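You operate a simulated robot arm through the tools that you are given. There is no shell and no other tool.

You run a simulated robot arm. Do the job below in one go: nothing can be reset, and whatever is moved stays where it is left.

JOB
Test both flushes on the clear cistern once each, the small one first.
Fine: water on before and off after; let it refill between the two.

It is judged by the outcome, as a careful person would: the job done as asked, and still so three seconds after it is handed in. It fails if anything else is knocked over, pushed out of place, dropped, spilled or broken.

ROBOT AND FRAMES
A 6-joint arm with a two-finger parallel gripper, fixed in place. Base frame: the origin is at the foot of the arm, x ahead of it, y to its left, z up. Readings come in mm, rad, newtons and seconds.
With the tool pointing down near the work surface it reaches from about 100 to 720 mm from the base axis. Its first joint turns from -1.152 to 1.152 rad. Payload 2.45 kg.
The tool frame sits at the grasp point between the pads (the TCP): z along the fingers, y along the line on which they close. The tips reach 24 mm beyond it. The gripper opens to 68 mm. The fingers are 17 mm wide and 10 mm thick; the gripper's body (40 by 70 mm) begins 41 mm behind the TCP.
Orientation is that of the tool frame in the base frame, as a unit quaternion [x, y, z, w]. With the fingers straight down and closing along the base's y, the tool's x points along the base's -x, its y along +y and its z along -z.

CONTROLS
- The arm moves only by the tool apply_moves. Its argument "plan" is a list of rows, each an object (a shift or turn left out is 0, a gripper value left out holds the last) with "offset": the shift along the tool's x, y, z in mm, a list of three; "angular": the turn, a rotation vector about the tool's x, y, z in rad, a list of three; "hand": the gripper command, from -1 (shut) to 1 (fully open), values between in proportion. In form: [{"offset": [x, y, z], "angular": [rx, ry, rz], "hand": hand}, ...]. A call has 1 to 20 rows; each row is the pose to reach, as a shift and turn from the pose commanded when the call began, along the tool's axes at that moment. Rows are played at 5 a second. More than 50 mm and 0.15 rad between two rows, or a gripper value outside its range, and nothing of the call is played. A pose out of reach is approached as far as the arm can. The call stops where the force on the tool passes 70 N (or 10 N more than at its start, if that is more) or the arm is blocked; 0.2 s more then pass. Each finger travels about 108 mm/s and halts on what it meets, pressing with about 23 N; the grip force reading is that of the motor and also rises with nothing between the fingers. The clock runs only during rows and for 0.2 s after the last one: add rows that repeat a pose to give the fingers time. The reply holds the time, the measured pose of the TCP, the force on the tool along the base axes, the opening and the grip force, in the units named above and with some noise, with the torque about the TCP (base axes, N m) and any sound that the robot's microphone picked up, and new pictures: "show" is both (left out), scene, wrist or none.
- Cameras (640 x 400 px; columns grow to the right, rows downward): "scene" is fixed at [143.6, 401.6, 1489.5]; the picture's right is [-0.87, -0.49, 0.00], its down [-0.23, 0.41, -0.88] and it looks along [0.43, -0.77, -0.47] (base axes); focal length 288 px, centre (320, 200). "wrist" rides on the gripper at [84, 11, -75] in the tool frame; the picture's right is [-0.13, 0.99, 0.00], its down [-0.60, -0.08, -0.79] and it looks along [-0.79, -0.10, 0.61] (tool axes); focal length 251 px, centre (320, 200). There is no depth. A picture from a camera that has moved, and an enlarged one, comes with that camera's place and axes in the base frame and with its lens. The place of the scene camera against the robot may be out by one fixed shift of up to 25 mm in any direction.
- close_up(camera, box): a new picture of the part [left, top, right, bottom] of that camera's present view, enlarged. It takes no simulated time.
- hand_in(): hands the job in; it is judged then, once.

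Nothing tells you positions but the pictures and the camera data. Unless the task says otherwise, let go and move clear before handing in.

The tools are called after "Emit:" as name(argument=value, ...) on one line, values as JSON. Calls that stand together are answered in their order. apply_moves: Moves the arm, as the interface text tells. Its arguments: {"type":"object","properties":{"plan":{"type":"array"},"show":{"type":"string","enum":["both","scene","wrist","none"]}},"required":["plan"]} The other tools are called the same way: close_up (camera, box) takes an enlarged picture of a part of a camera's view; hand_in () hands the job in.

At the start:

```text
clock: 0.0
tcp_pos: [400.4, -172.5, 1366.0]
tool_rot: [0.001, 1.0, 0.0, 0.0]
force: [0.2, -0.2, 0.2]
torque: [0.01, 0.02, 0.03]
grip_width: 68.2
grasp_force: 0.1
```

scene: 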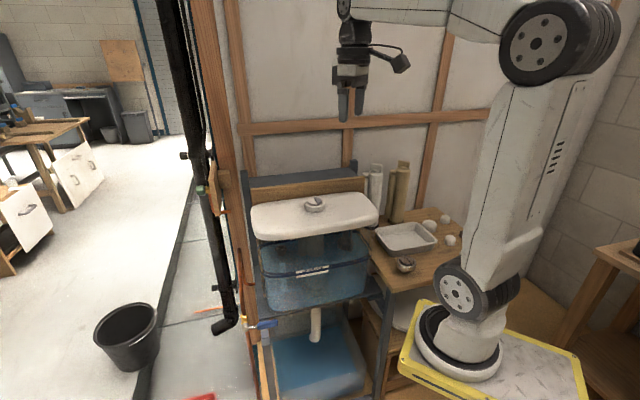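
wrist: 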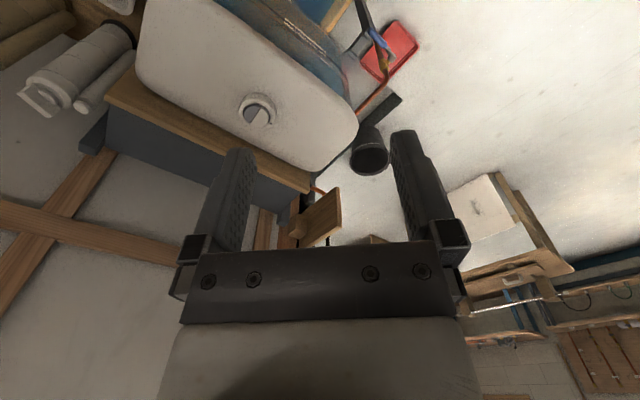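

I see a clear blue-tinted cistern with a white lid carrying a split push button, and a blue-handled valve on a pipe to the left below it. I'll look more closely before moving.

Emit:
close_up(camera="scene", box=[220, 160, 400, 272])

Emit:
close_up(camera="scene", box=[180, 270, 340, 400])

Emit:
close_up(camera="wrist", box=[220, 80, 300, 130])

Emit:
close_up(camera="wrist", box=[300, 0, 430, 110])

Emit:
close_up(camera="scene", box=[295, 190, 335, 220])

```text
3.56 times, centred on (310, 216) of scene
camera zoom: at [143.6, 401.6, 1489.5], right [-0.87, -0.49, 0.0], down [-0.23, 0.41, -0.88], along [0.43, -0.77, -0.47], focal length 1024 px, centre (356, 143)
```

zoom: 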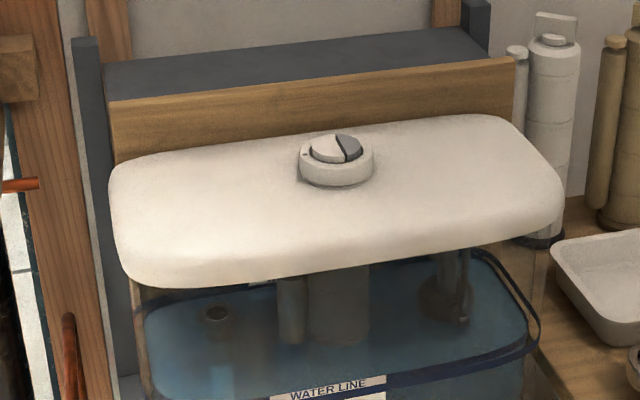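

```text
3.08 times, centred on (260, 335) of scene
camera zoom: at [143.6, 401.6, 1489.5], right [-0.87, -0.49, 0.0], down [-0.23, 0.41, -0.88], along [0.43, -0.77, -0.47], focal length 886 px, centre (505, -215)
```

zoom: 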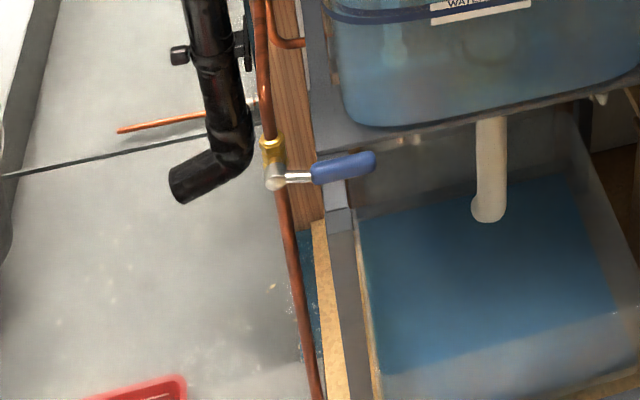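

```text
8.00 times, centred on (260, 105) of wrist
camera zoom: at [316.1, -160.9, 1440.8], right [0.13, 0.99, 0.0], down [0.6, -0.08, 0.79], along [0.79, -0.1, -0.61], focal length 2012 px, centre (800, 960)
```

zoom: 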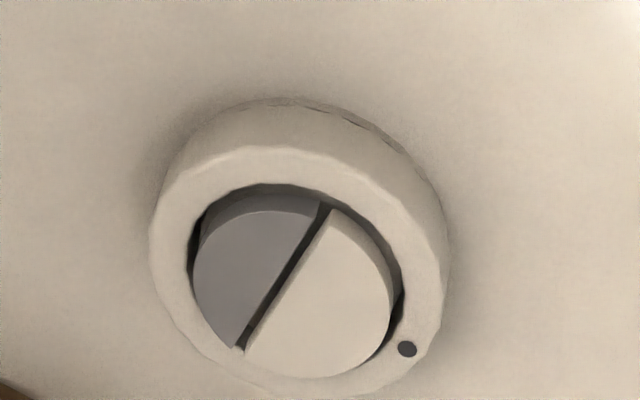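

```text
3.64 times, centred on (365, 55) of wrist
camera zoom: at [316.1, -160.9, 1440.8], right [0.13, 0.99, 0.0], down [0.6, -0.08, 0.79], along [0.79, -0.1, -0.61], focal length 914 px, centre (156, 727)
```

zoom: 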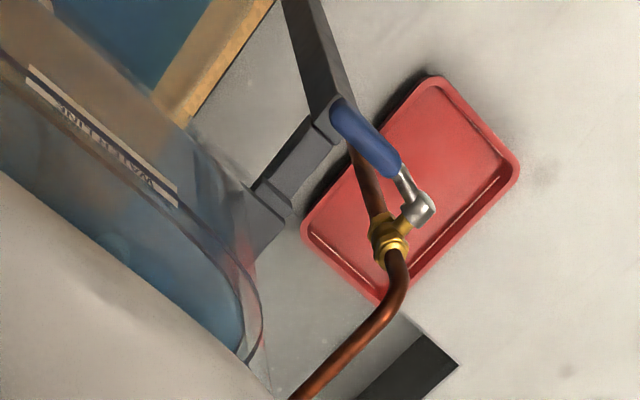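

```text
13.33 times, centred on (315, 205) of scene
camera zoom: at [143.6, 401.6, 1489.5], right [-0.87, -0.49, 0.0], down [-0.23, 0.41, -0.88], along [0.43, -0.77, -0.47], focal length 3841 px, centre (387, 133)
```

zoom: 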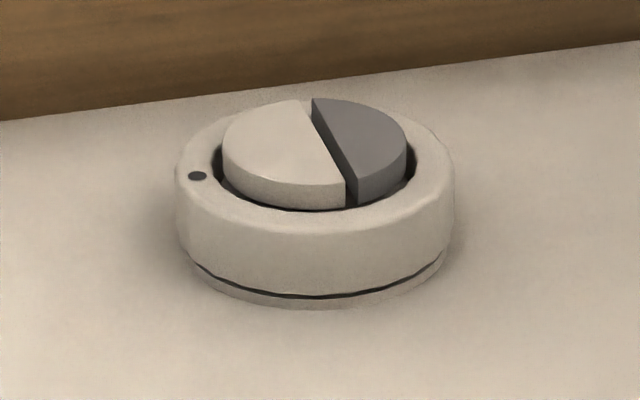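

The lid, tank and valve look turned about 45° to the base. I take the button to be near (555,-300,1055). The valve pivot is near (637,-8,740), and its blue lever points horizontally across the vertical pipe, so the water looks off. I'll move out to the front side and bring the wrist camera round to look at the valve.

Emit:
apply_moves(plan=[{"offset": [-5, 38.75, 0], "angular": [0, 0, 0.131]}, {"offset": [-10, 77.5, 0], "angular": [0, 0, 0.262]}, {"offset": [-15, 116.25, 0], "angular": [0, 0, 0.393]}, {"offset": [-20, 155, 0], "angular": [0, 0, 0.524]}, {"offset": [-25, 193.75, 0], "angular": [0, 0, 0.655]}, {"offset": [-30, 232.5, 0], "angular": [0, 0, 0.785]}, {"offset": [-34, 233, 44], "angular": [0, 0, 0.785]}, {"offset": [-38, 234, 88], "angular": [0, 0, 0.785]}, {"offset": [-42, 235, 132], "angular": [0, 0, 0.785]}, {"offset": [-46, 236, 176], "angular": [0, 0, 0.785]}, {"offset": [-50, 237, 220], "angular": [0, 0, 0.785]}, {"offset": [-54, 238, 264], "angular": [0, 0, 0.785]}, {"offset": [-58, 239, 308], "angular": [0, 0, 0.785]}, {"offset": [-62, 240, 352], "angular": [0, 0, 0.785]}, {"offset": [-66, 241, 396], "angular": [0, 0, 0.785]}, {"offset": [-70, 241, 440], "angular": [0, 0, 0.785]}])

```text
clock: 3.4
tcp_pos: [469.9, 68.6, 926.9]
tool_rot: [0.383, 0.924, 0.0, 0.0]
force: [-0.6, -1.0, 0.0]
torque: [0.0, -0.03, -0.01]
grip_width: 67.9
grasp_force: 0.1
camera wrist: at [418.6, 136.6, 1001.3], right [0.79, 0.61, 0.0], down [0.37, -0.48, 0.79], along [0.48, -0.63, -0.61], focal length 251 px, centre (320, 200)
```

scene: 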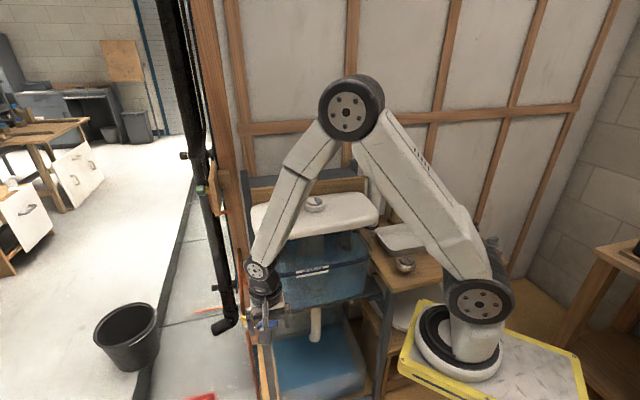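
wrist: 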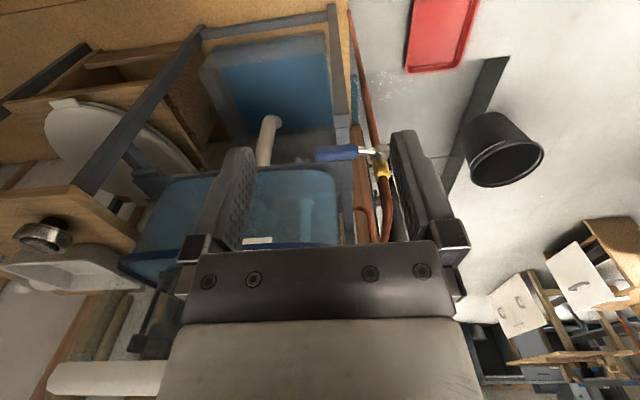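

The arm is in front of the valve now, and the wrist camera sees the lever between the fingers. I'll enlarge that and the water level.

Emit:
close_up(camera="wrist", box=[290, 100, 420, 220])

Emit:
close_up(camera="wrist", box=[110, 140, 370, 300])

Emit:
close_up(camera="scene", box=[230, 210, 400, 330])

Emit:
close_up(camera="wrist", box=[0, 0, 360, 225])

```text
3.33 times, centred on (355, 160) of wrist
camera zoom: at [418.6, 136.6, 1001.3], right [0.79, 0.61, 0.0], down [0.37, -0.48, 0.79], along [0.48, -0.63, -0.61], focal length 838 px, centre (203, 333)
```

zoom: 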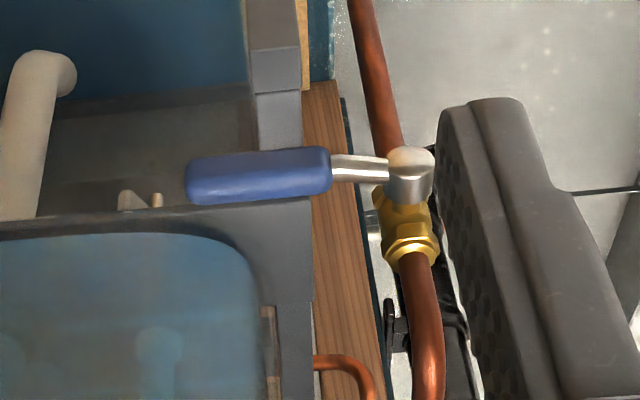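

```text
2.46 times, centred on (240, 220) of wrist
camera zoom: at [418.6, 136.6, 1001.3], right [0.79, 0.61, 0.0], down [0.37, -0.48, 0.79], along [0.48, -0.63, -0.61], focal length 619 px, centre (517, 151)
```

zoom: 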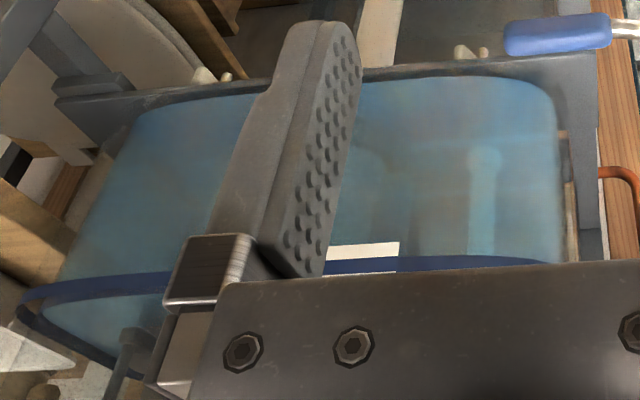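

```text
3.33 times, centred on (315, 270) of scene
camera zoom: at [143.6, 401.6, 1489.5], right [-0.87, -0.49, 0.0], down [-0.23, 0.41, -0.88], along [0.43, -0.77, -0.47], focal length 960 px, centre (337, -33)
```

zoom: 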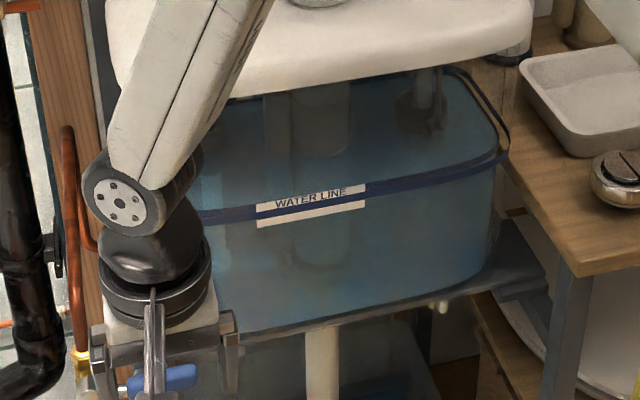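

```text
1.78 times, centred on (180, 112) of wrist
camera zoom: at [418.6, 136.6, 1001.3], right [0.79, 0.61, 0.0], down [0.37, -0.48, 0.79], along [0.48, -0.63, -0.61], focal length 447 px, centre (569, 356)
```

zoom: 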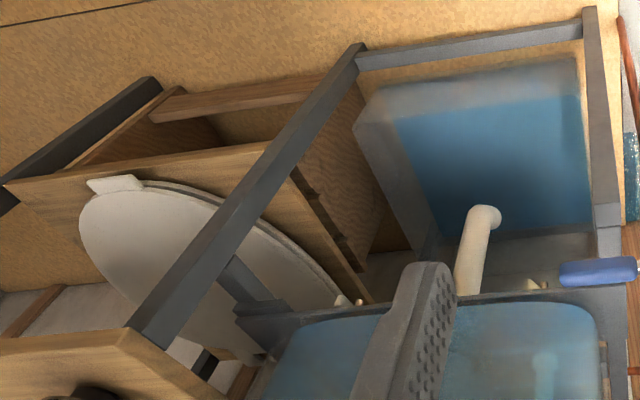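

The cistern is on a rotated frame. The valve pivot is near (640,-7,727), and the lever is about 97 mm long, running horizontally toward (-0.76,-0.65). I want to push the lever with a horizontal finger and have the camera above the hand, so I'll roll the hand around here in open space.

Emit:
apply_moves(plan=[{"angular": [0, 0, -0.149], "hand": -1}, {"angular": [0, 0, -0.298]}, {"angular": [0, 0, -0.447]}, {"angular": [0, 0, -0.596]}, {"angular": [0, 0, -0.745]}, {"angular": [0, 0, -0.894]}, {"angular": [0, 0, -1.043]}, {"angular": [0, 0, -1.192]}, {"angular": [0, 0, -1.341]}, {"angular": [0, 0, -1.49]}, {"angular": [0, 0, -1.639]}, {"angular": [0, 0, -1.788]}, {"angular": [0, 0, -1.937]}, {"angular": [0, 0, -2.086]}, {"angular": [0, 0, -2.235]}, {"angular": [0, 0, -2.384]}, {"angular": [0, 0, -2.533]}, {"angular": [0, 0, -2.682]}, {"angular": [0, 0, -2.831]}, {"angular": [0, 0, -2.98]}])

```text
clock: 7.6
tcp_pos: [470.8, 68.6, 925.6]
tool_rot: [0.891, -0.455, 0.0, 0.0]
force: [0.2, 0.8, -0.1]
torque: [0.02, -0.01, -0.03]
grip_width: 0.0
grasp_force: 23.5
camera wrist: at [511.0, -5.7, 1000.6], right [-0.88, -0.48, 0.0], down [-0.29, 0.54, 0.79], along [-0.38, 0.7, -0.61], focal length 251 px, centre (320, 200)
```

scene: 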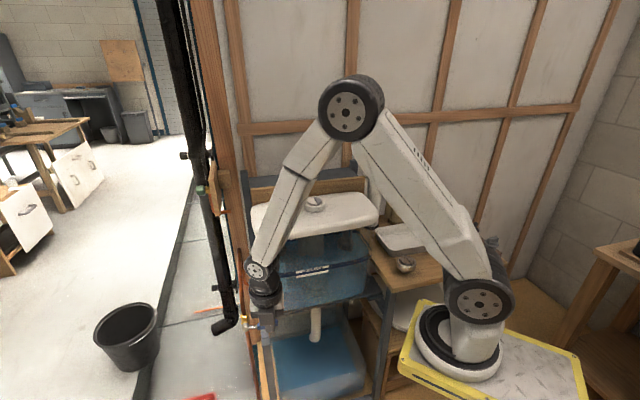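
wrist: 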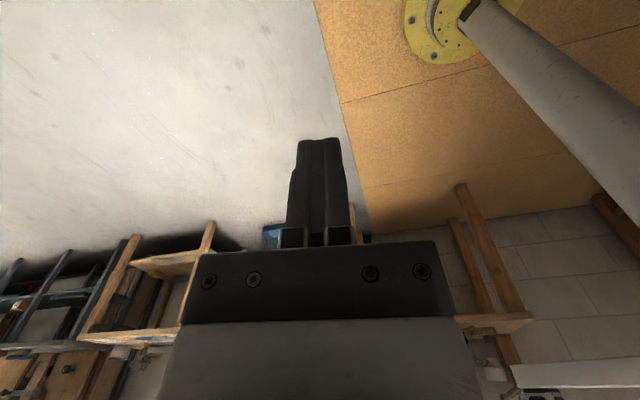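

The roll worked and the robot is on a tall pole, so there's room below. I'll square the heading to the lever plane, then pitch the hand to horizontal.

Emit:
apply_moves(plan=[{"angular": [0, 0, -0.108]}], show="none")

Emit:
apply_moves(plan=[{"angular": [0, 0.143, 0]}, {"angular": [0, 0.286, 0]}, {"angular": [0, 0.429, 0]}, {"angular": [0, 0.571, 0]}, {"angular": [0, 0.714, 0]}, {"angular": [0, 0.857, 0]}, {"angular": [0, 1.0, 0]}, {"angular": [0, 1.142, 0]}, {"angular": [0, 1.285, 0]}, {"angular": [0, 1.428, 0]}, {"angular": [0, 1.5708, 0]}])

```text
clock: 8.0
tcp_pos: [470.8, 69.2, 924.4]
tool_rot: [0.914, -0.405, 0.0, 0.0]
force: [0.3, 0.2, 0.0]
torque: [0.0, -0.01, 0.01]
grip_width: 0.0
grasp_force: 23.7
```

```text
clock: 10.4
tcp_pos: [470.6, 70.1, 925.9]
tool_rot: [0.644, -0.287, 0.647, 0.288]
force: [0.2, -0.2, 1.3]
torque: [-0.01, -0.01, -0.01]
grip_width: 0.0
grasp_force: 23.1
camera wrist: at [412.1, 118.0, 1009.1], right [-0.74, -0.66, -0.13], down [-0.47, 0.64, -0.61], along [0.49, -0.39, -0.78], focal length 251 px, centre (320, 200)
```

scene: 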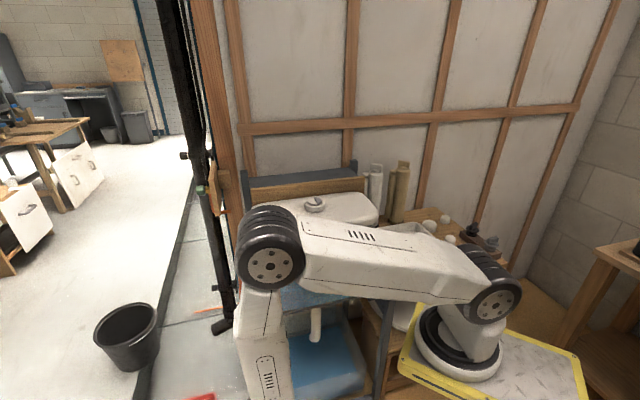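
wrist: 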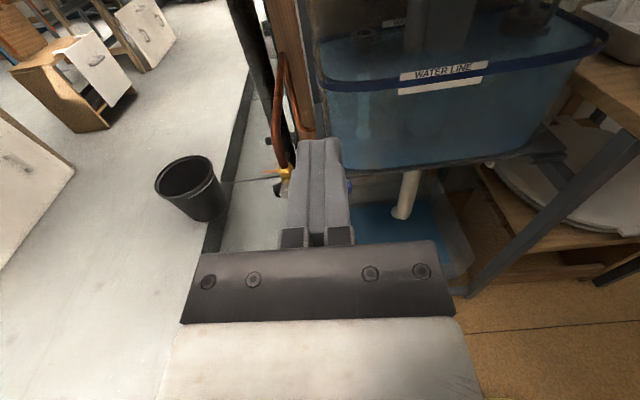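

The hand is horizontal with the camera on top, looking down at the valve and tank. I'll check the valve and the water level close up.

Emit:
close_up(camera="wrist", box=[230, 130, 370, 220])

Emit:
close_up(camera="wrist", box=[300, 0, 640, 212])

```text
4.44 times, centred on (300, 175) of wrist
camera zoom: at [412.1, 118.0, 1009.1], right [-0.74, -0.66, -0.13], down [-0.47, 0.64, -0.61], along [0.49, -0.39, -0.78], focal length 1118 px, centre (409, 311)
```

zoom: 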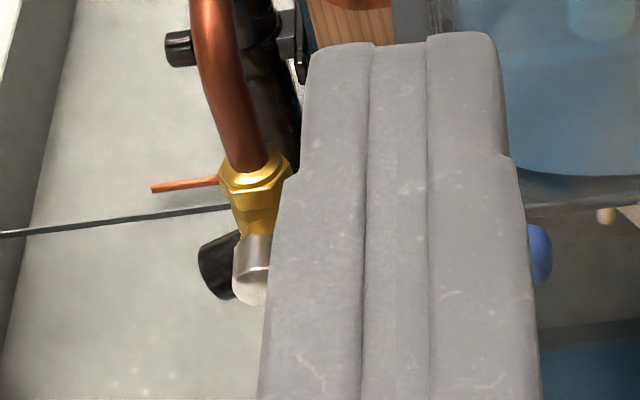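

```text
1.88 times, centred on (470, 106) of wrist
camera zoom: at [412.1, 118.0, 1009.1], right [-0.74, -0.66, -0.13], down [-0.47, 0.64, -0.61], along [0.49, -0.39, -0.78], focal length 473 px, centre (38, 377)
```

zoom: 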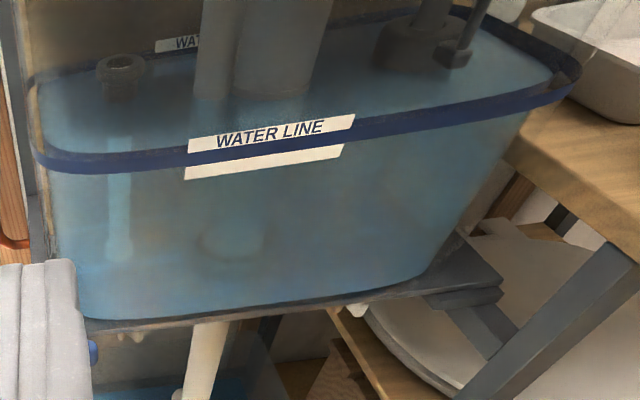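

The water is at the line, so the cistern is full now. The lever is about 167 mm ahead of the hand and 199 mm below it. I'll go down and forward, offset to the right of the lever, for a clear close look before touching it.

Emit:
apply_moves(plan=[{"offset": [-30, 8, 16]}, {"offset": [-60, 16, 32]}, {"offset": [-90, 24, 48]}, {"offset": [-120, 32, 64]}, {"offset": [-150, 40, 80]}])

```text
clock: 11.6
tcp_pos: [494.1, -17.6, 773.0]
tool_rot: [0.646, -0.288, 0.646, 0.288]
force: [0.6, -0.1, -0.2]
torque: [-0.01, 0.01, -0.02]
grip_width: 0.0
grasp_force: 23.0
camera wrist: at [435.9, 31.3, 857.4], right [-0.74, -0.66, -0.13], down [-0.47, 0.64, -0.6], along [0.48, -0.38, -0.79], focal length 251 px, centre (320, 200)
```

scene: 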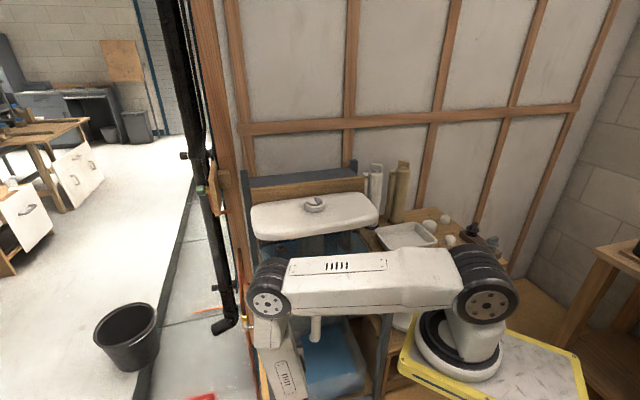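
wrist: 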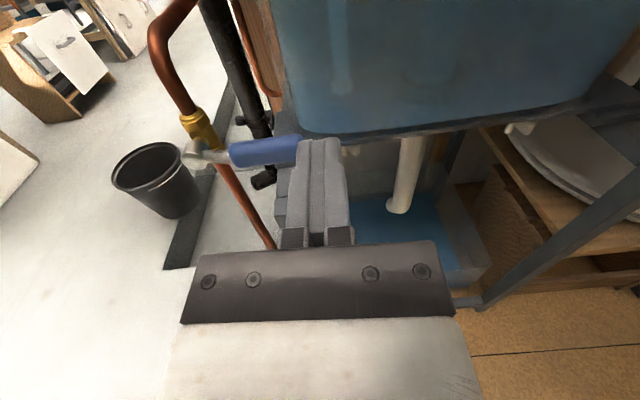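

Emit:
close_up(camera="wrist", box=[140, 80, 340, 205])

Emit:
close_up(camera="wrist", box=[165, 120, 235, 164])

Emit:
close_up(camera="scene", box=[220, 280, 320, 342])

```text
3.20 times, centred on (240, 142) of wrist
camera zoom: at [435.9, 31.3, 857.4], right [-0.74, -0.66, -0.13], down [-0.47, 0.64, -0.6], along [0.48, -0.38, -0.79], focal length 805 px, centre (576, 384)
```

zoom: 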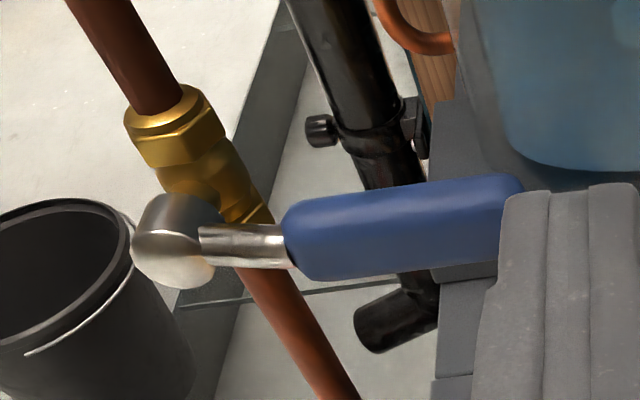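

```text
9.09 times, centred on (200, 142) of wrist
camera zoom: at [435.9, 31.3, 857.4], right [-0.74, -0.66, -0.13], down [-0.47, 0.64, -0.6], along [0.48, -0.38, -0.79], focal length 2286 px, centre (1411, 727)
```

zoom: 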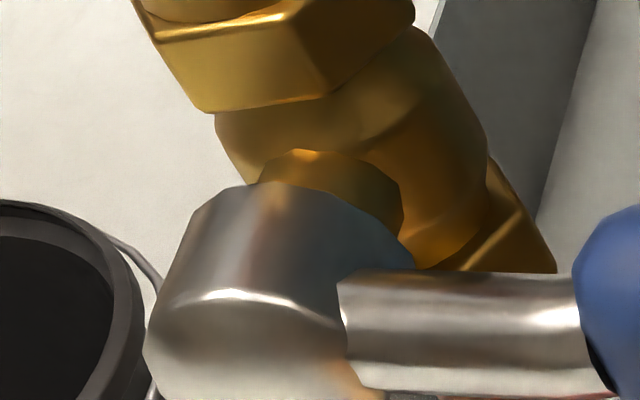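

```text
6.40 times, centred on (270, 311) of scene
camera zoom: at [143.6, 401.6, 1489.5], right [-0.87, -0.49, 0.0], down [-0.23, 0.41, -0.88], along [0.43, -0.77, -0.47], focal length 1844 px, centre (640, -510)
```

zoom: 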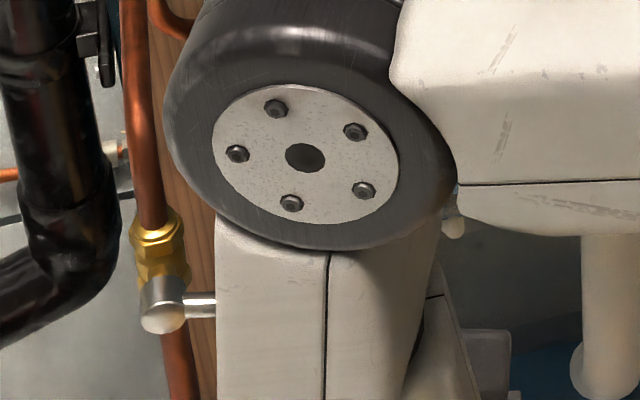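

The valve is across the vertical pipe, so it's off, with the lever at z≈727–737. I'll place the closed fingers just above the lever, then check for contact and clearance behind before pushing.

Emit:
apply_moves(plan=[{"offset": [0, -26, 0]}, {"offset": [0, -52, 10]}, {"offset": [0, -52, 35]}, {"offset": [0, -52, 54]}])

```text
clock: 12.6
tcp_pos: [570.4, -23.7, 775.8]
tool_rot: [0.646, -0.288, 0.646, 0.288]
force: [-0.1, 0.2, -0.3]
torque: [0.01, -0.05, 0.02]
grip_width: 0.0
grasp_force: 23.5
camera wrist: at [511.2, 25.2, 859.3], right [-0.74, -0.66, -0.13], down [-0.47, 0.64, -0.6], along [0.48, -0.39, -0.79], focal length 251 px, centre (320, 200)
```

scene: 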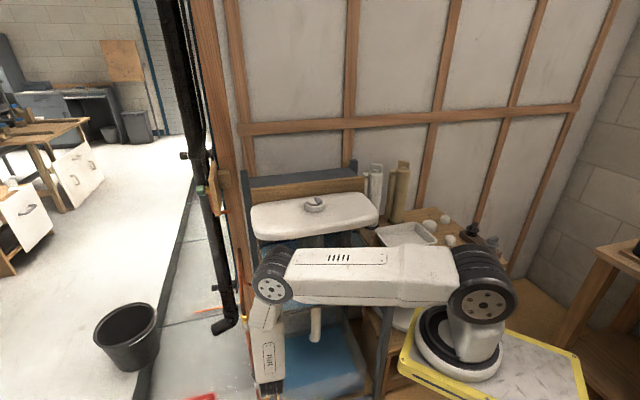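
wrist: 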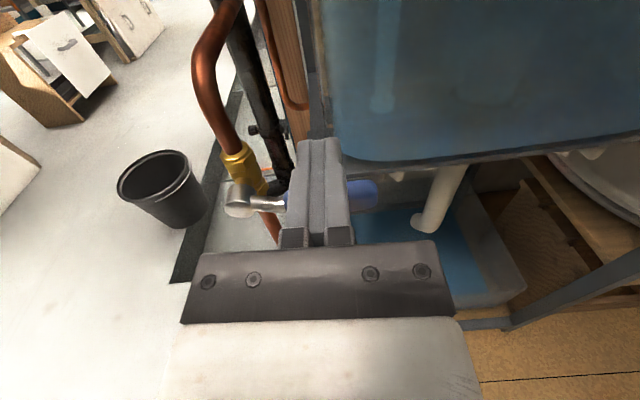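

Emit:
close_up(camera="wrist", box=[200, 110, 420, 248])

```text
2.90 times, centred on (310, 179) of wrist
camera zoom: at [511.2, 25.2, 859.3], right [-0.74, -0.66, -0.13], down [-0.47, 0.64, -0.6], along [0.48, -0.39, -0.79], focal length 729 px, centre (349, 261)
```

zoom: 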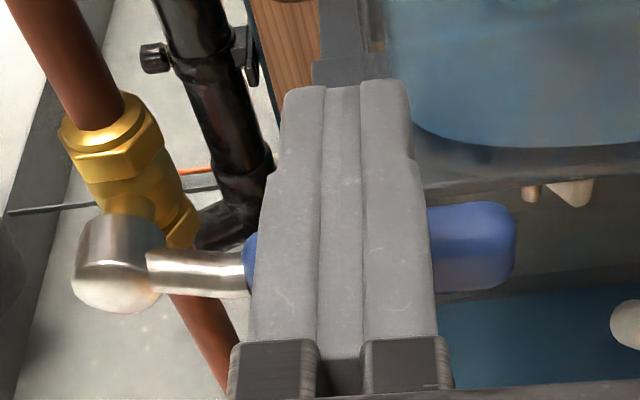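

There's no contact yet, and the fingertips need to be a little deeper to sit over the lever. I'll ease forward a few millimetres, watching the force.

Emit:
apply_moves(plan=[{"offset": [0, 0, 2]}, {"offset": [0, 0, 4]}, {"offset": [0, 0, 6]}], show="wrist")

```text
clock: 13.4
tcp_pos: [573.6, -27.0, 775.7]
tool_rot: [0.646, -0.288, 0.646, 0.288]
force: [0.0, -0.7, -0.5]
torque: [0.02, -0.01, -0.03]
grip_width: 0.0
grasp_force: 22.8
camera wrist: at [514.8, 21.2, 859.4], right [-0.74, -0.66, -0.13], down [-0.47, 0.64, -0.6], along [0.48, -0.38, -0.79], focal length 251 px, centre (320, 200)
```

wrist: 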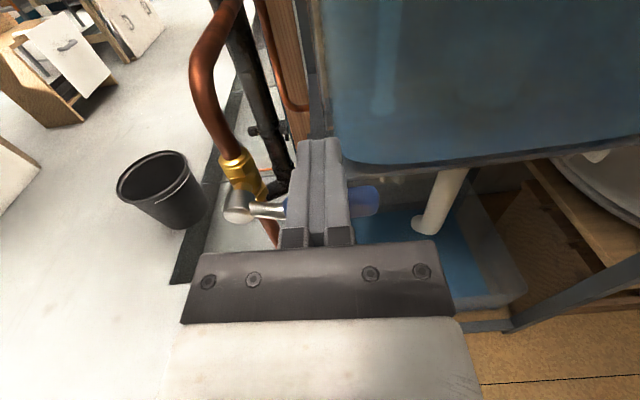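

No contact, so it's clear there. Now I'll lower gently to find the top of the lever.

Emit:
apply_moves(plan=[{"offset": [-5, 0, 0]}, {"offset": [-10, 0, 0]}, {"offset": [-15, 0, 0]}, {"offset": [-20, 0, 0]}, {"offset": [-24, 0, 0]}], show="wrist")

```text
clock: 14.6
tcp_pos: [573.1, -27.1, 751.3]
tool_rot: [0.646, -0.287, 0.646, 0.288]
force: [0.1, 0.2, -1.3]
torque: [0.0, 0.0, 0.0]
grip_width: 0.0
grasp_force: 23.2
camera wrist: at [515.1, 21.4, 835.3], right [-0.74, -0.66, -0.13], down [-0.47, 0.64, -0.6], along [0.48, -0.38, -0.79], focal length 251 px, centre (320, 200)
```

wrist: 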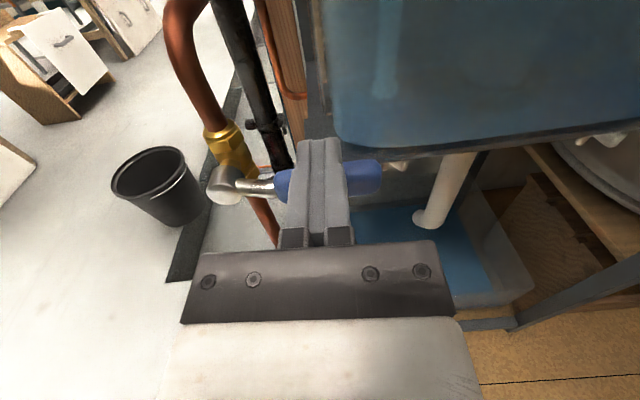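

Emit:
close_up(camera="wrist", box=[200, 110, 420, 248])

Emit:
apply_moves(plan=[{"offset": [-2, 0, 0]}, {"offset": [-4, 0, 0]}, {"offset": [-6, 0, 0]}], show="wrist")

```text
2.90 times, centred on (310, 179) of wrist
camera zoom: at [515.1, 21.4, 835.3], right [-0.74, -0.66, -0.13], down [-0.47, 0.64, -0.6], along [0.48, -0.38, -0.79], focal length 729 px, centre (349, 261)
```

zoom: 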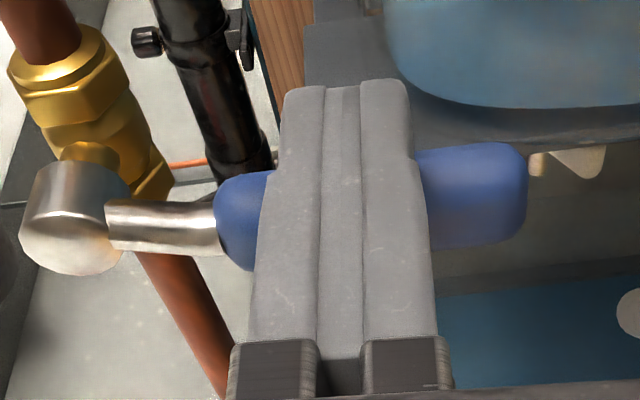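

```text
clock: 15.4
tcp_pos: [573.3, -27.0, 746.1]
tool_rot: [0.646, -0.288, 0.646, 0.288]
force: [-0.1, -0.5, -0.8]
torque: [0.02, 0.0, 0.0]
grip_width: 0.0
grasp_force: 23.4
camera wrist: at [514.9, 21.7, 830.5], right [-0.74, -0.66, -0.13], down [-0.47, 0.64, -0.6], along [0.48, -0.38, -0.79], focal length 251 px, centre (320, 200)
```

wrist: 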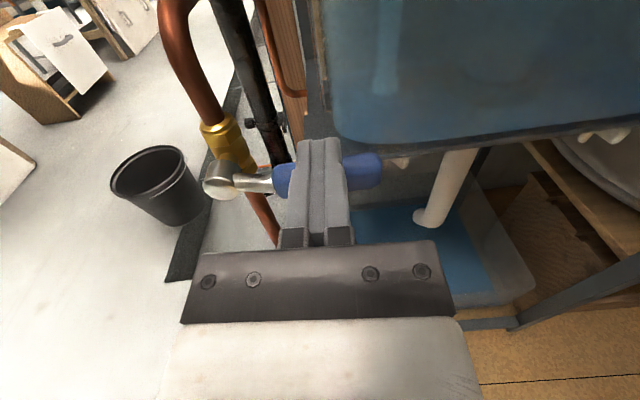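

Still no contact. I'll keep lowering in small steps.

Emit:
apply_moves(plan=[{"offset": [-2, 0, 0]}, {"offset": [-4, 0, 0]}, {"offset": [-6, 0, 0]}, {"offset": [-6, 0, 0]}], show="wrist")

```text
clock: 16.4
tcp_pos: [573.1, -26.1, 740.4]
tool_rot: [0.645, -0.288, 0.647, 0.288]
force: [-0.5, 0.6, 3.8]
torque: [-0.04, -0.05, -0.04]
grip_width: 0.0
grasp_force: 23.0
camera wrist: at [514.7, 22.3, 824.0], right [-0.74, -0.66, -0.13], down [-0.47, 0.64, -0.6], along [0.48, -0.39, -0.79], focal length 251 px, centre (320, 200)
```

wrist: 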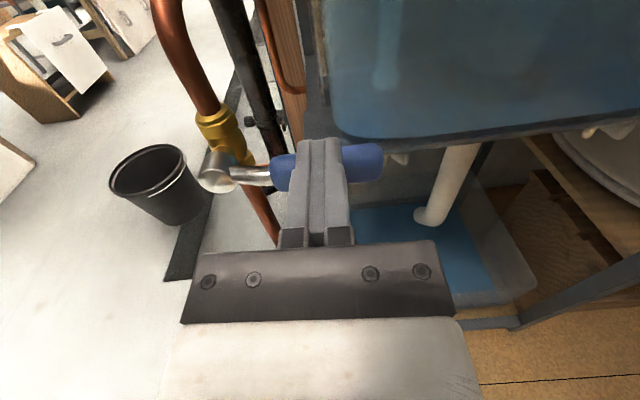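

There's light contact (about 4 N) at z≈740, so the lever top is near 732. I'll press down a little more to see whether the lever gives this way.

Emit:
apply_moves(plan=[{"offset": [-2, 0, 0]}, {"offset": [-4, 0, 0]}, {"offset": [-4, 0, 0]}], show="wrist")

```text
clock: 17.2
tcp_pos: [572.9, -26.6, 739.3]
tool_rot: [0.641, -0.288, 0.65, 0.289]
force: [-3.9, 2.3, 32.0]
torque: [-0.36, -0.43, -0.44]
grip_width: 0.0
grasp_force: 23.1
camera wrist: at [514.6, 22.5, 822.1], right [-0.74, -0.66, -0.13], down [-0.46, 0.64, -0.61], along [0.49, -0.39, -0.78], focal length 251 px, centre (320, 200)
```

wrist: 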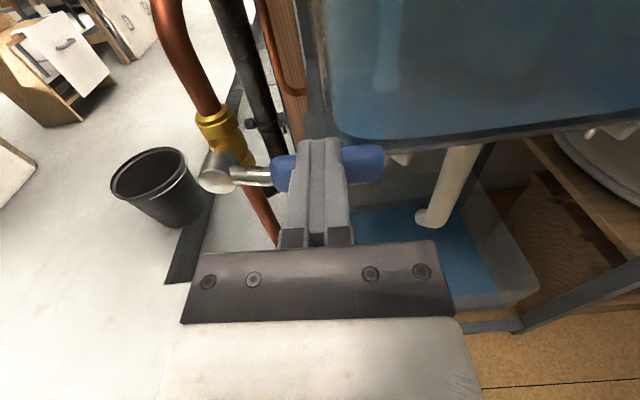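

It took 32 N with almost no movement, so down is the stop side. I'll back off, go under the lever and try upward with the same care.

Emit:
apply_moves(plan=[{"offset": [6, 0, 0]}, {"offset": [20, 0, 0]}, {"offset": [20, 0, -25]}, {"offset": [20, 0, -50]}, {"offset": [-12, 0, -50]}, {"offset": [-44, 0, -50]}], show="both")

```text
clock: 18.6
tcp_pos: [539.6, 9.1, 692.0]
tool_rot: [0.646, -0.287, 0.646, 0.287]
force: [0.7, -0.4, 0.5]
torque: [0.01, 0.01, 0.01]
grip_width: 0.0
grasp_force: 23.6
camera wrist: at [481.2, 57.7, 775.4], right [-0.74, -0.66, -0.13], down [-0.47, 0.64, -0.6], along [0.48, -0.38, -0.79], focal length 251 px, centre (320, 200)
```

scene: 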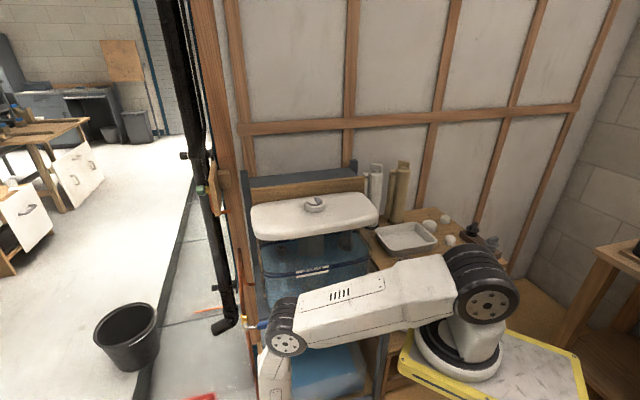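
wrist: 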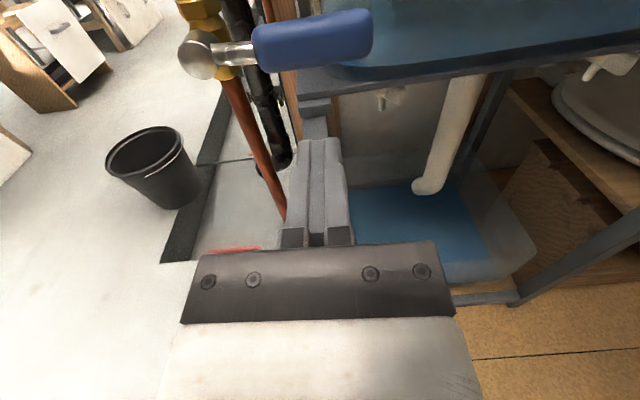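

Now I'm below the lever with nothing touching. I'll go forward under it to the same depth as before.

Emit:
apply_moves(plan=[{"offset": [0, 0, 20]}, {"offset": [0, 0, 35]}, {"offset": [0, 0, 42]}, {"offset": [0, 0, 46]}, {"offset": [0, 0, 49]}], show="wrist")

```text
clock: 19.8
tcp_pos: [572.3, -27.7, 692.0]
tool_rot: [0.646, -0.288, 0.646, 0.288]
force: [0.3, -0.4, -0.1]
torque: [-0.04, -0.03, -0.01]
grip_width: 0.0
grasp_force: 23.2
camera wrist: at [514.4, 21.4, 775.6], right [-0.74, -0.66, -0.13], down [-0.47, 0.64, -0.6], along [0.48, -0.38, -0.79], focal length 251 px, centre (320, 200)
```

wrist: 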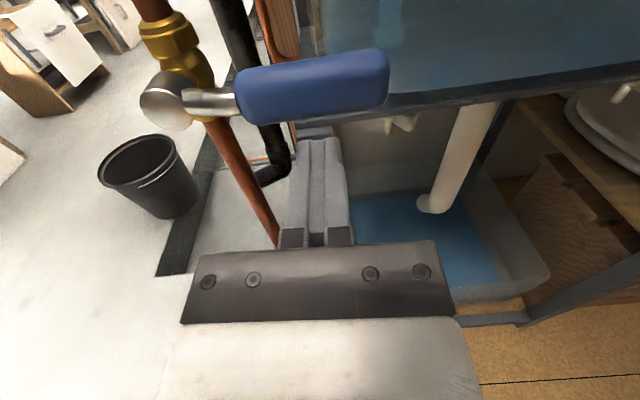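

Under the lever with no contact. I'll go 4 mm deeper, then raise slowly until it touches.

Emit:
apply_moves(plan=[{"offset": [0, 0, 2]}, {"offset": [0, 0, 4]}, {"offset": [5, 0, 4]}, {"offset": [10, 0, 4]}, {"offset": [13, 0, 4]}, {"offset": [15, 0, 4]}, {"offset": [17, 0, 4]}, {"offset": [17, 0, 4]}], show="wrist")

```text
clock: 21.6
tcp_pos: [574.1, -30.5, 709.3]
tool_rot: [0.646, -0.288, 0.646, 0.288]
force: [-0.9, -0.5, -0.7]
torque: [-0.02, 0.01, -0.04]
grip_width: 0.3
grasp_force: 23.5
camera wrist: at [516.6, 19.0, 792.5], right [-0.74, -0.66, -0.13], down [-0.47, 0.64, -0.6], along [0.48, -0.38, -0.79], focal length 251 px, centre (320, 200)
```

wrist: 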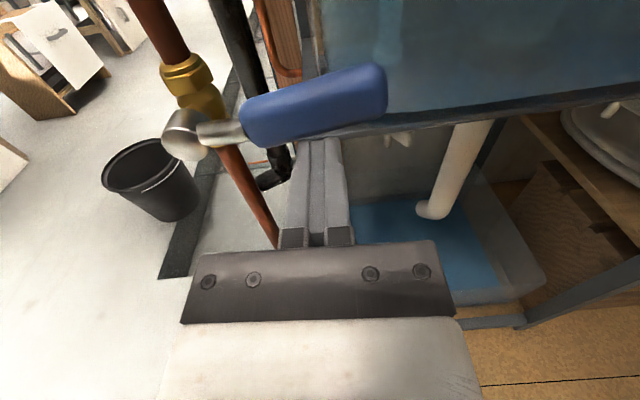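

The lever has started to rise with almost no force, so up is the opening direction. I'll follow its arc upward, first to about 50°.

Emit:
apply_moves(plan=[{"offset": [6.3, 2.4, 0]}, {"offset": [16, 3.4, 0]}, {"offset": [26.2, 2.7, 0]}, {"offset": [36.5, 0.1, 0]}, {"offset": [46.5, -4.5, 0]}, {"offset": [46.5, -4.5, 0]}], show="wrist")

```text
clock: 23.0
tcp_pos: [579.6, -27.6, 755.2]
tool_rot: [0.646, -0.287, 0.646, 0.287]
force: [0.1, -0.6, 0.0]
torque: [-0.02, 0.02, 0.03]
grip_width: 0.0
grasp_force: 22.6
camera wrist: at [520.6, 21.6, 839.4], right [-0.74, -0.66, -0.13], down [-0.47, 0.64, -0.6], along [0.48, -0.38, -0.79], focal length 251 px, centre (320, 200)
```

wrist: 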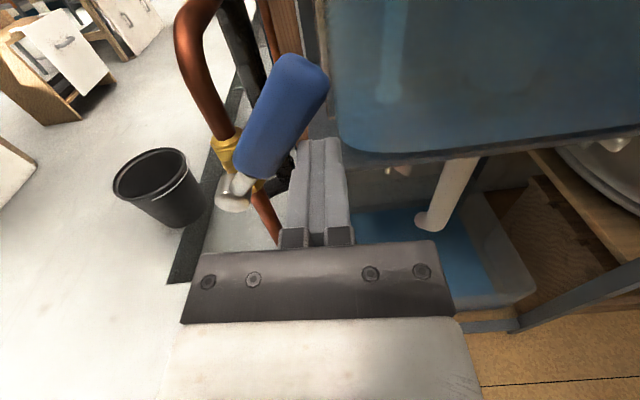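

The lever has swung about halfway up, freely. Next I'll take it on to vertical.

Emit:
apply_moves(plan=[{"offset": [9.2, -6.5, 0]}, {"offset": [17.3, -15, 0]}, {"offset": [23.8, -25, 0]}, {"offset": [27, -31, 0]}, {"offset": [27, -31, 0]}], show="wrist")

```text
clock: 24.2
tcp_pos: [602.2, -6.0, 781.7]
tool_rot: [0.646, -0.287, 0.647, 0.287]
force: [0.5, -0.5, 0.6]
torque: [-0.01, 0.01, -0.02]
grip_width: 0.0
grasp_force: 23.4
camera wrist: at [543.1, 42.4, 865.7], right [-0.74, -0.66, -0.13], down [-0.47, 0.64, -0.6], along [0.48, -0.38, -0.79], focal length 251 px, centre (320, 200)
```

wrist: 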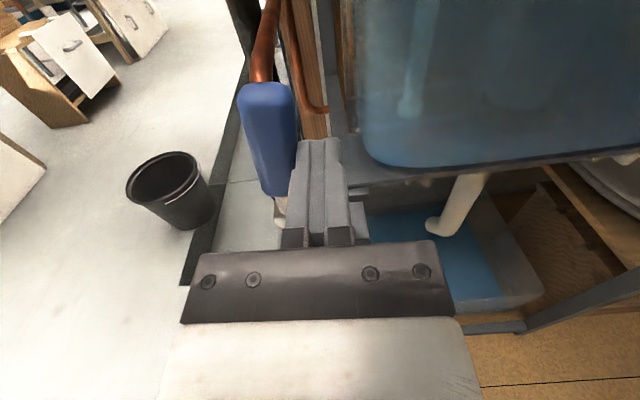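

The lever is nearly vertical. I'll push the last bit sideways in small steps until I feel the stop.

Emit:
apply_moves(plan=[{"offset": [1, -3, 0]}, {"offset": [2, -6, 0]}, {"offset": [2, -8, 0]}, {"offset": [2, -8, 0]}], show="wrist")

```text
clock: 25.2
tcp_pos: [607.4, -1.6, 783.6]
tool_rot: [0.646, -0.288, 0.646, 0.288]
force: [-0.7, 0.0, -0.1]
torque: [0.01, -0.01, -0.02]
grip_width: 0.3
grasp_force: 22.8
camera wrist: at [549.0, 47.9, 868.3], right [-0.74, -0.66, -0.13], down [-0.47, 0.64, -0.6], along [0.48, -0.38, -0.79], focal length 251 px, centre (320, 200)
```

wrist: 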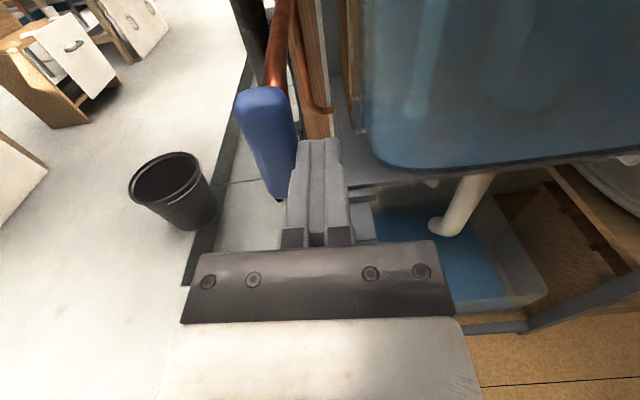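

Emit:
apply_moves(plan=[{"offset": [0, -2, 0]}, {"offset": [0, -4, 0]}, {"offset": [0, -4, 0]}], show="wrist")

Emit:
close_up(camera="wrist", box=[200, 40, 380, 250])

```text
clock: 26.0
tcp_pos: [608.1, 0.3, 784.4]
tool_rot: [0.646, -0.288, 0.644, 0.291]
force: [-13.5, -13.5, 4.0]
torque: [-0.1, 0.02, -0.25]
grip_width: 0.2
grasp_force: 23.9
camera wrist: at [550.6, 49.5, 868.3], right [-0.74, -0.66, -0.13], down [-0.47, 0.64, -0.6], along [0.48, -0.39, -0.79], focal length 251 px, centre (320, 200)
```

wrist: 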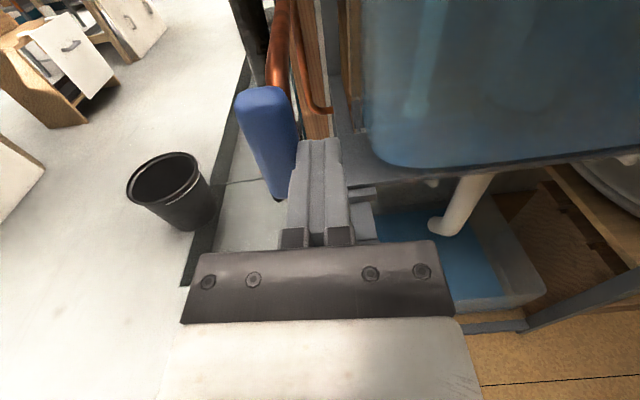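

```text
1.90 times, centred on (290, 145) of wrist
camera zoom: at [550.6, 49.5, 868.3], right [-0.74, -0.66, -0.13], down [-0.47, 0.64, -0.6], along [0.48, -0.39, -0.79], focal length 479 px, centre (377, 305)
```

zoom: 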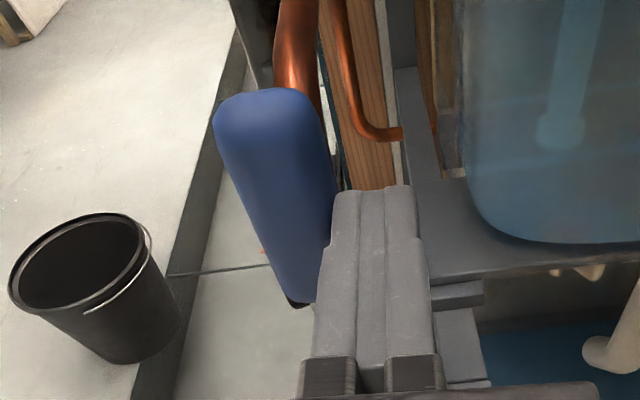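

The stop was felt at about 19 N with the lever in line with the pipe, so the water is on. I'll withdraw sideways and back to the clear spot, then turn the hand to point down again.

Emit:
apply_moves(plan=[{"offset": [0, 8, 0]}, {"offset": [0, 12, -40]}, {"offset": [20, 17, -80]}, {"offset": [50, 27, -110]}, {"offset": [85, 40, -130]}, {"offset": [115, 50, -140]}, {"offset": [142, 58, -144]}], show="both")

```text
clock: 27.6
tcp_pos: [470.2, 69.8, 927.4]
tool_rot: [0.646, -0.288, 0.646, 0.287]
force: [-0.8, 0.3, 0.0]
torque: [-0.01, -0.01, 0.02]
grip_width: 0.0
grasp_force: 23.6
camera wrist: at [412.1, 118.8, 1012.0], right [-0.74, -0.66, -0.13], down [-0.47, 0.64, -0.6], along [0.48, -0.38, -0.79], focal length 251 px, centre (320, 200)
```

scene: 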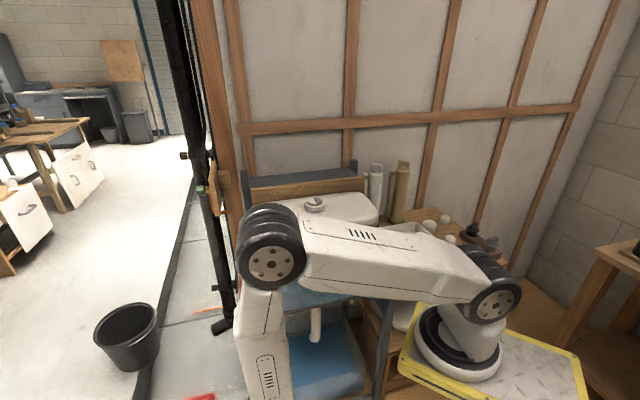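
wrist: 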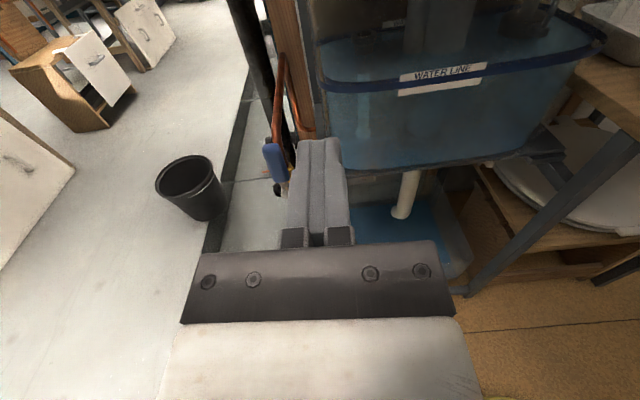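

The lever is up along the pipe. I'll take a baseline close-up of the water level, then turn the hand down.

Emit:
close_up(camera="wrist", box=[300, 0, 640, 212])

Emit:
apply_moves(plan=[{"angular": [0, -0.143, 0]}, {"angular": [0, -0.286, 0]}, {"angular": [0, -0.429, 0]}, {"angular": [0, -0.571, 0]}, {"angular": [0, -0.714, 0]}, {"angular": [0, -0.857, 0]}, {"angular": [0, -1.0, 0]}, {"angular": [0, -1.142, 0]}, {"angular": [0, -1.285, 0]}, {"angular": [0, -1.428, 0]}, {"angular": [0, -1.5708, 0], "hand": 1}, {"angular": [0, -1.5708, 0], "hand": 1}], show="both")

```text
1.88 times, centred on (470, 106) of wrist
camera zoom: at [412.1, 118.8, 1012.0], right [-0.74, -0.66, -0.13], down [-0.47, 0.64, -0.6], along [0.48, -0.38, -0.79], focal length 473 px, centre (38, 377)
```

zoom: 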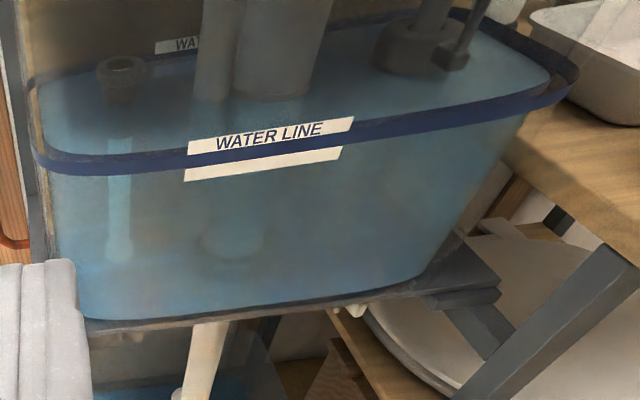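

```text
clock: 30.2
tcp_pos: [471.2, 72.1, 926.6]
tool_rot: [0.913, -0.407, -0.001, 0.0]
force: [0.3, 0.3, -0.1]
torque: [-0.01, 0.03, 0.03]
grip_width: 68.1
grasp_force: 0.0
camera wrist: at [518.9, 1.4, 1001.0], right [-0.82, -0.57, 0.0], down [-0.34, 0.5, 0.79], along [-0.45, 0.65, -0.61], focal length 251 px, centre (320, 200)
```

scene: 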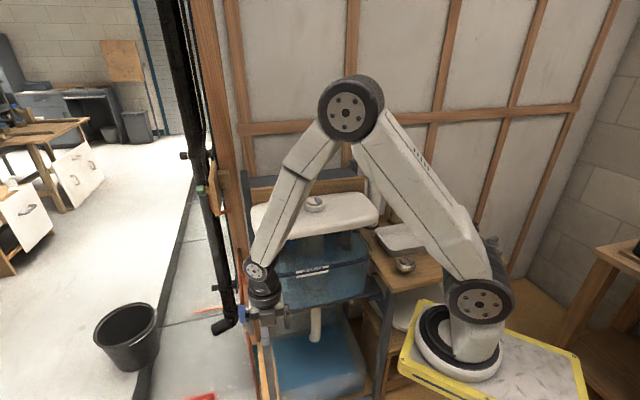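
wrist: 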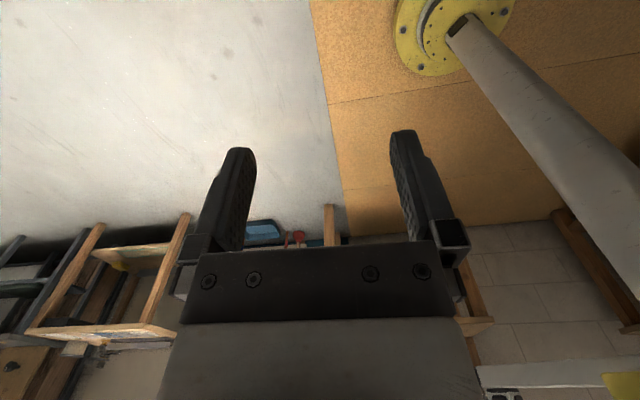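

The water is at the line before the test, and the hand now points down with the gripper open. I'll rise well above the lid and move over the button.

Emit:
apply_moves(plan=[{"offset": [0, 0, -46]}, {"offset": [0, 0, -92]}, {"offset": [0, 0, -138]}, {"offset": [0, 0, -184]}, {"offset": [0, 0, -230]}, {"offset": [0, 0, -273]}, {"offset": [37, 20.6, -273]}, {"offset": [74, 41, -273]}, {"offset": [111, 62, -273]}, {"offset": [148, 82, -273]}, {"offset": [186, 103, -273]}, {"offset": [223, 123.5, -273]}, {"offset": [260, 144, -273]}, {"offset": [297, 165, -273]}, {"offset": [334, 185, -273]}, {"offset": [334, 185, -250]}], show="both")

```text
clock: 33.6
tcp_pos: [556.5, -301.8, 1177.9]
tool_rot: [0.914, -0.407, 0.0, 0.0]
force: [-0.8, 0.0, 0.8]
torque: [0.0, 0.0, -0.01]
grip_width: 67.9
grasp_force: 0.0
camera wrist: at [604.9, -371.3, 1252.8], right [-0.82, -0.57, 0.0], down [-0.34, 0.5, 0.79], along [-0.45, 0.65, -0.61], focal length 251 px, centre (320, 200)
```

scene: 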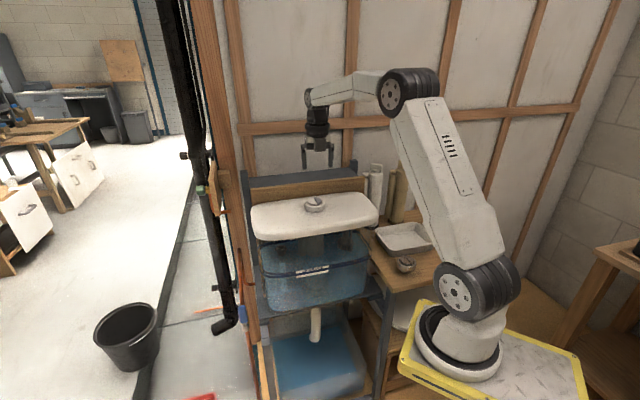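
wrist: 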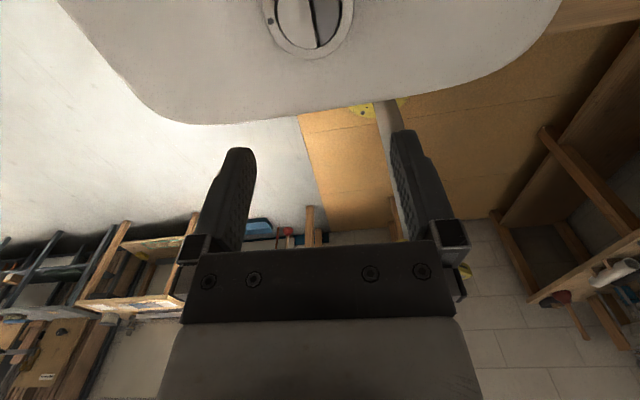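

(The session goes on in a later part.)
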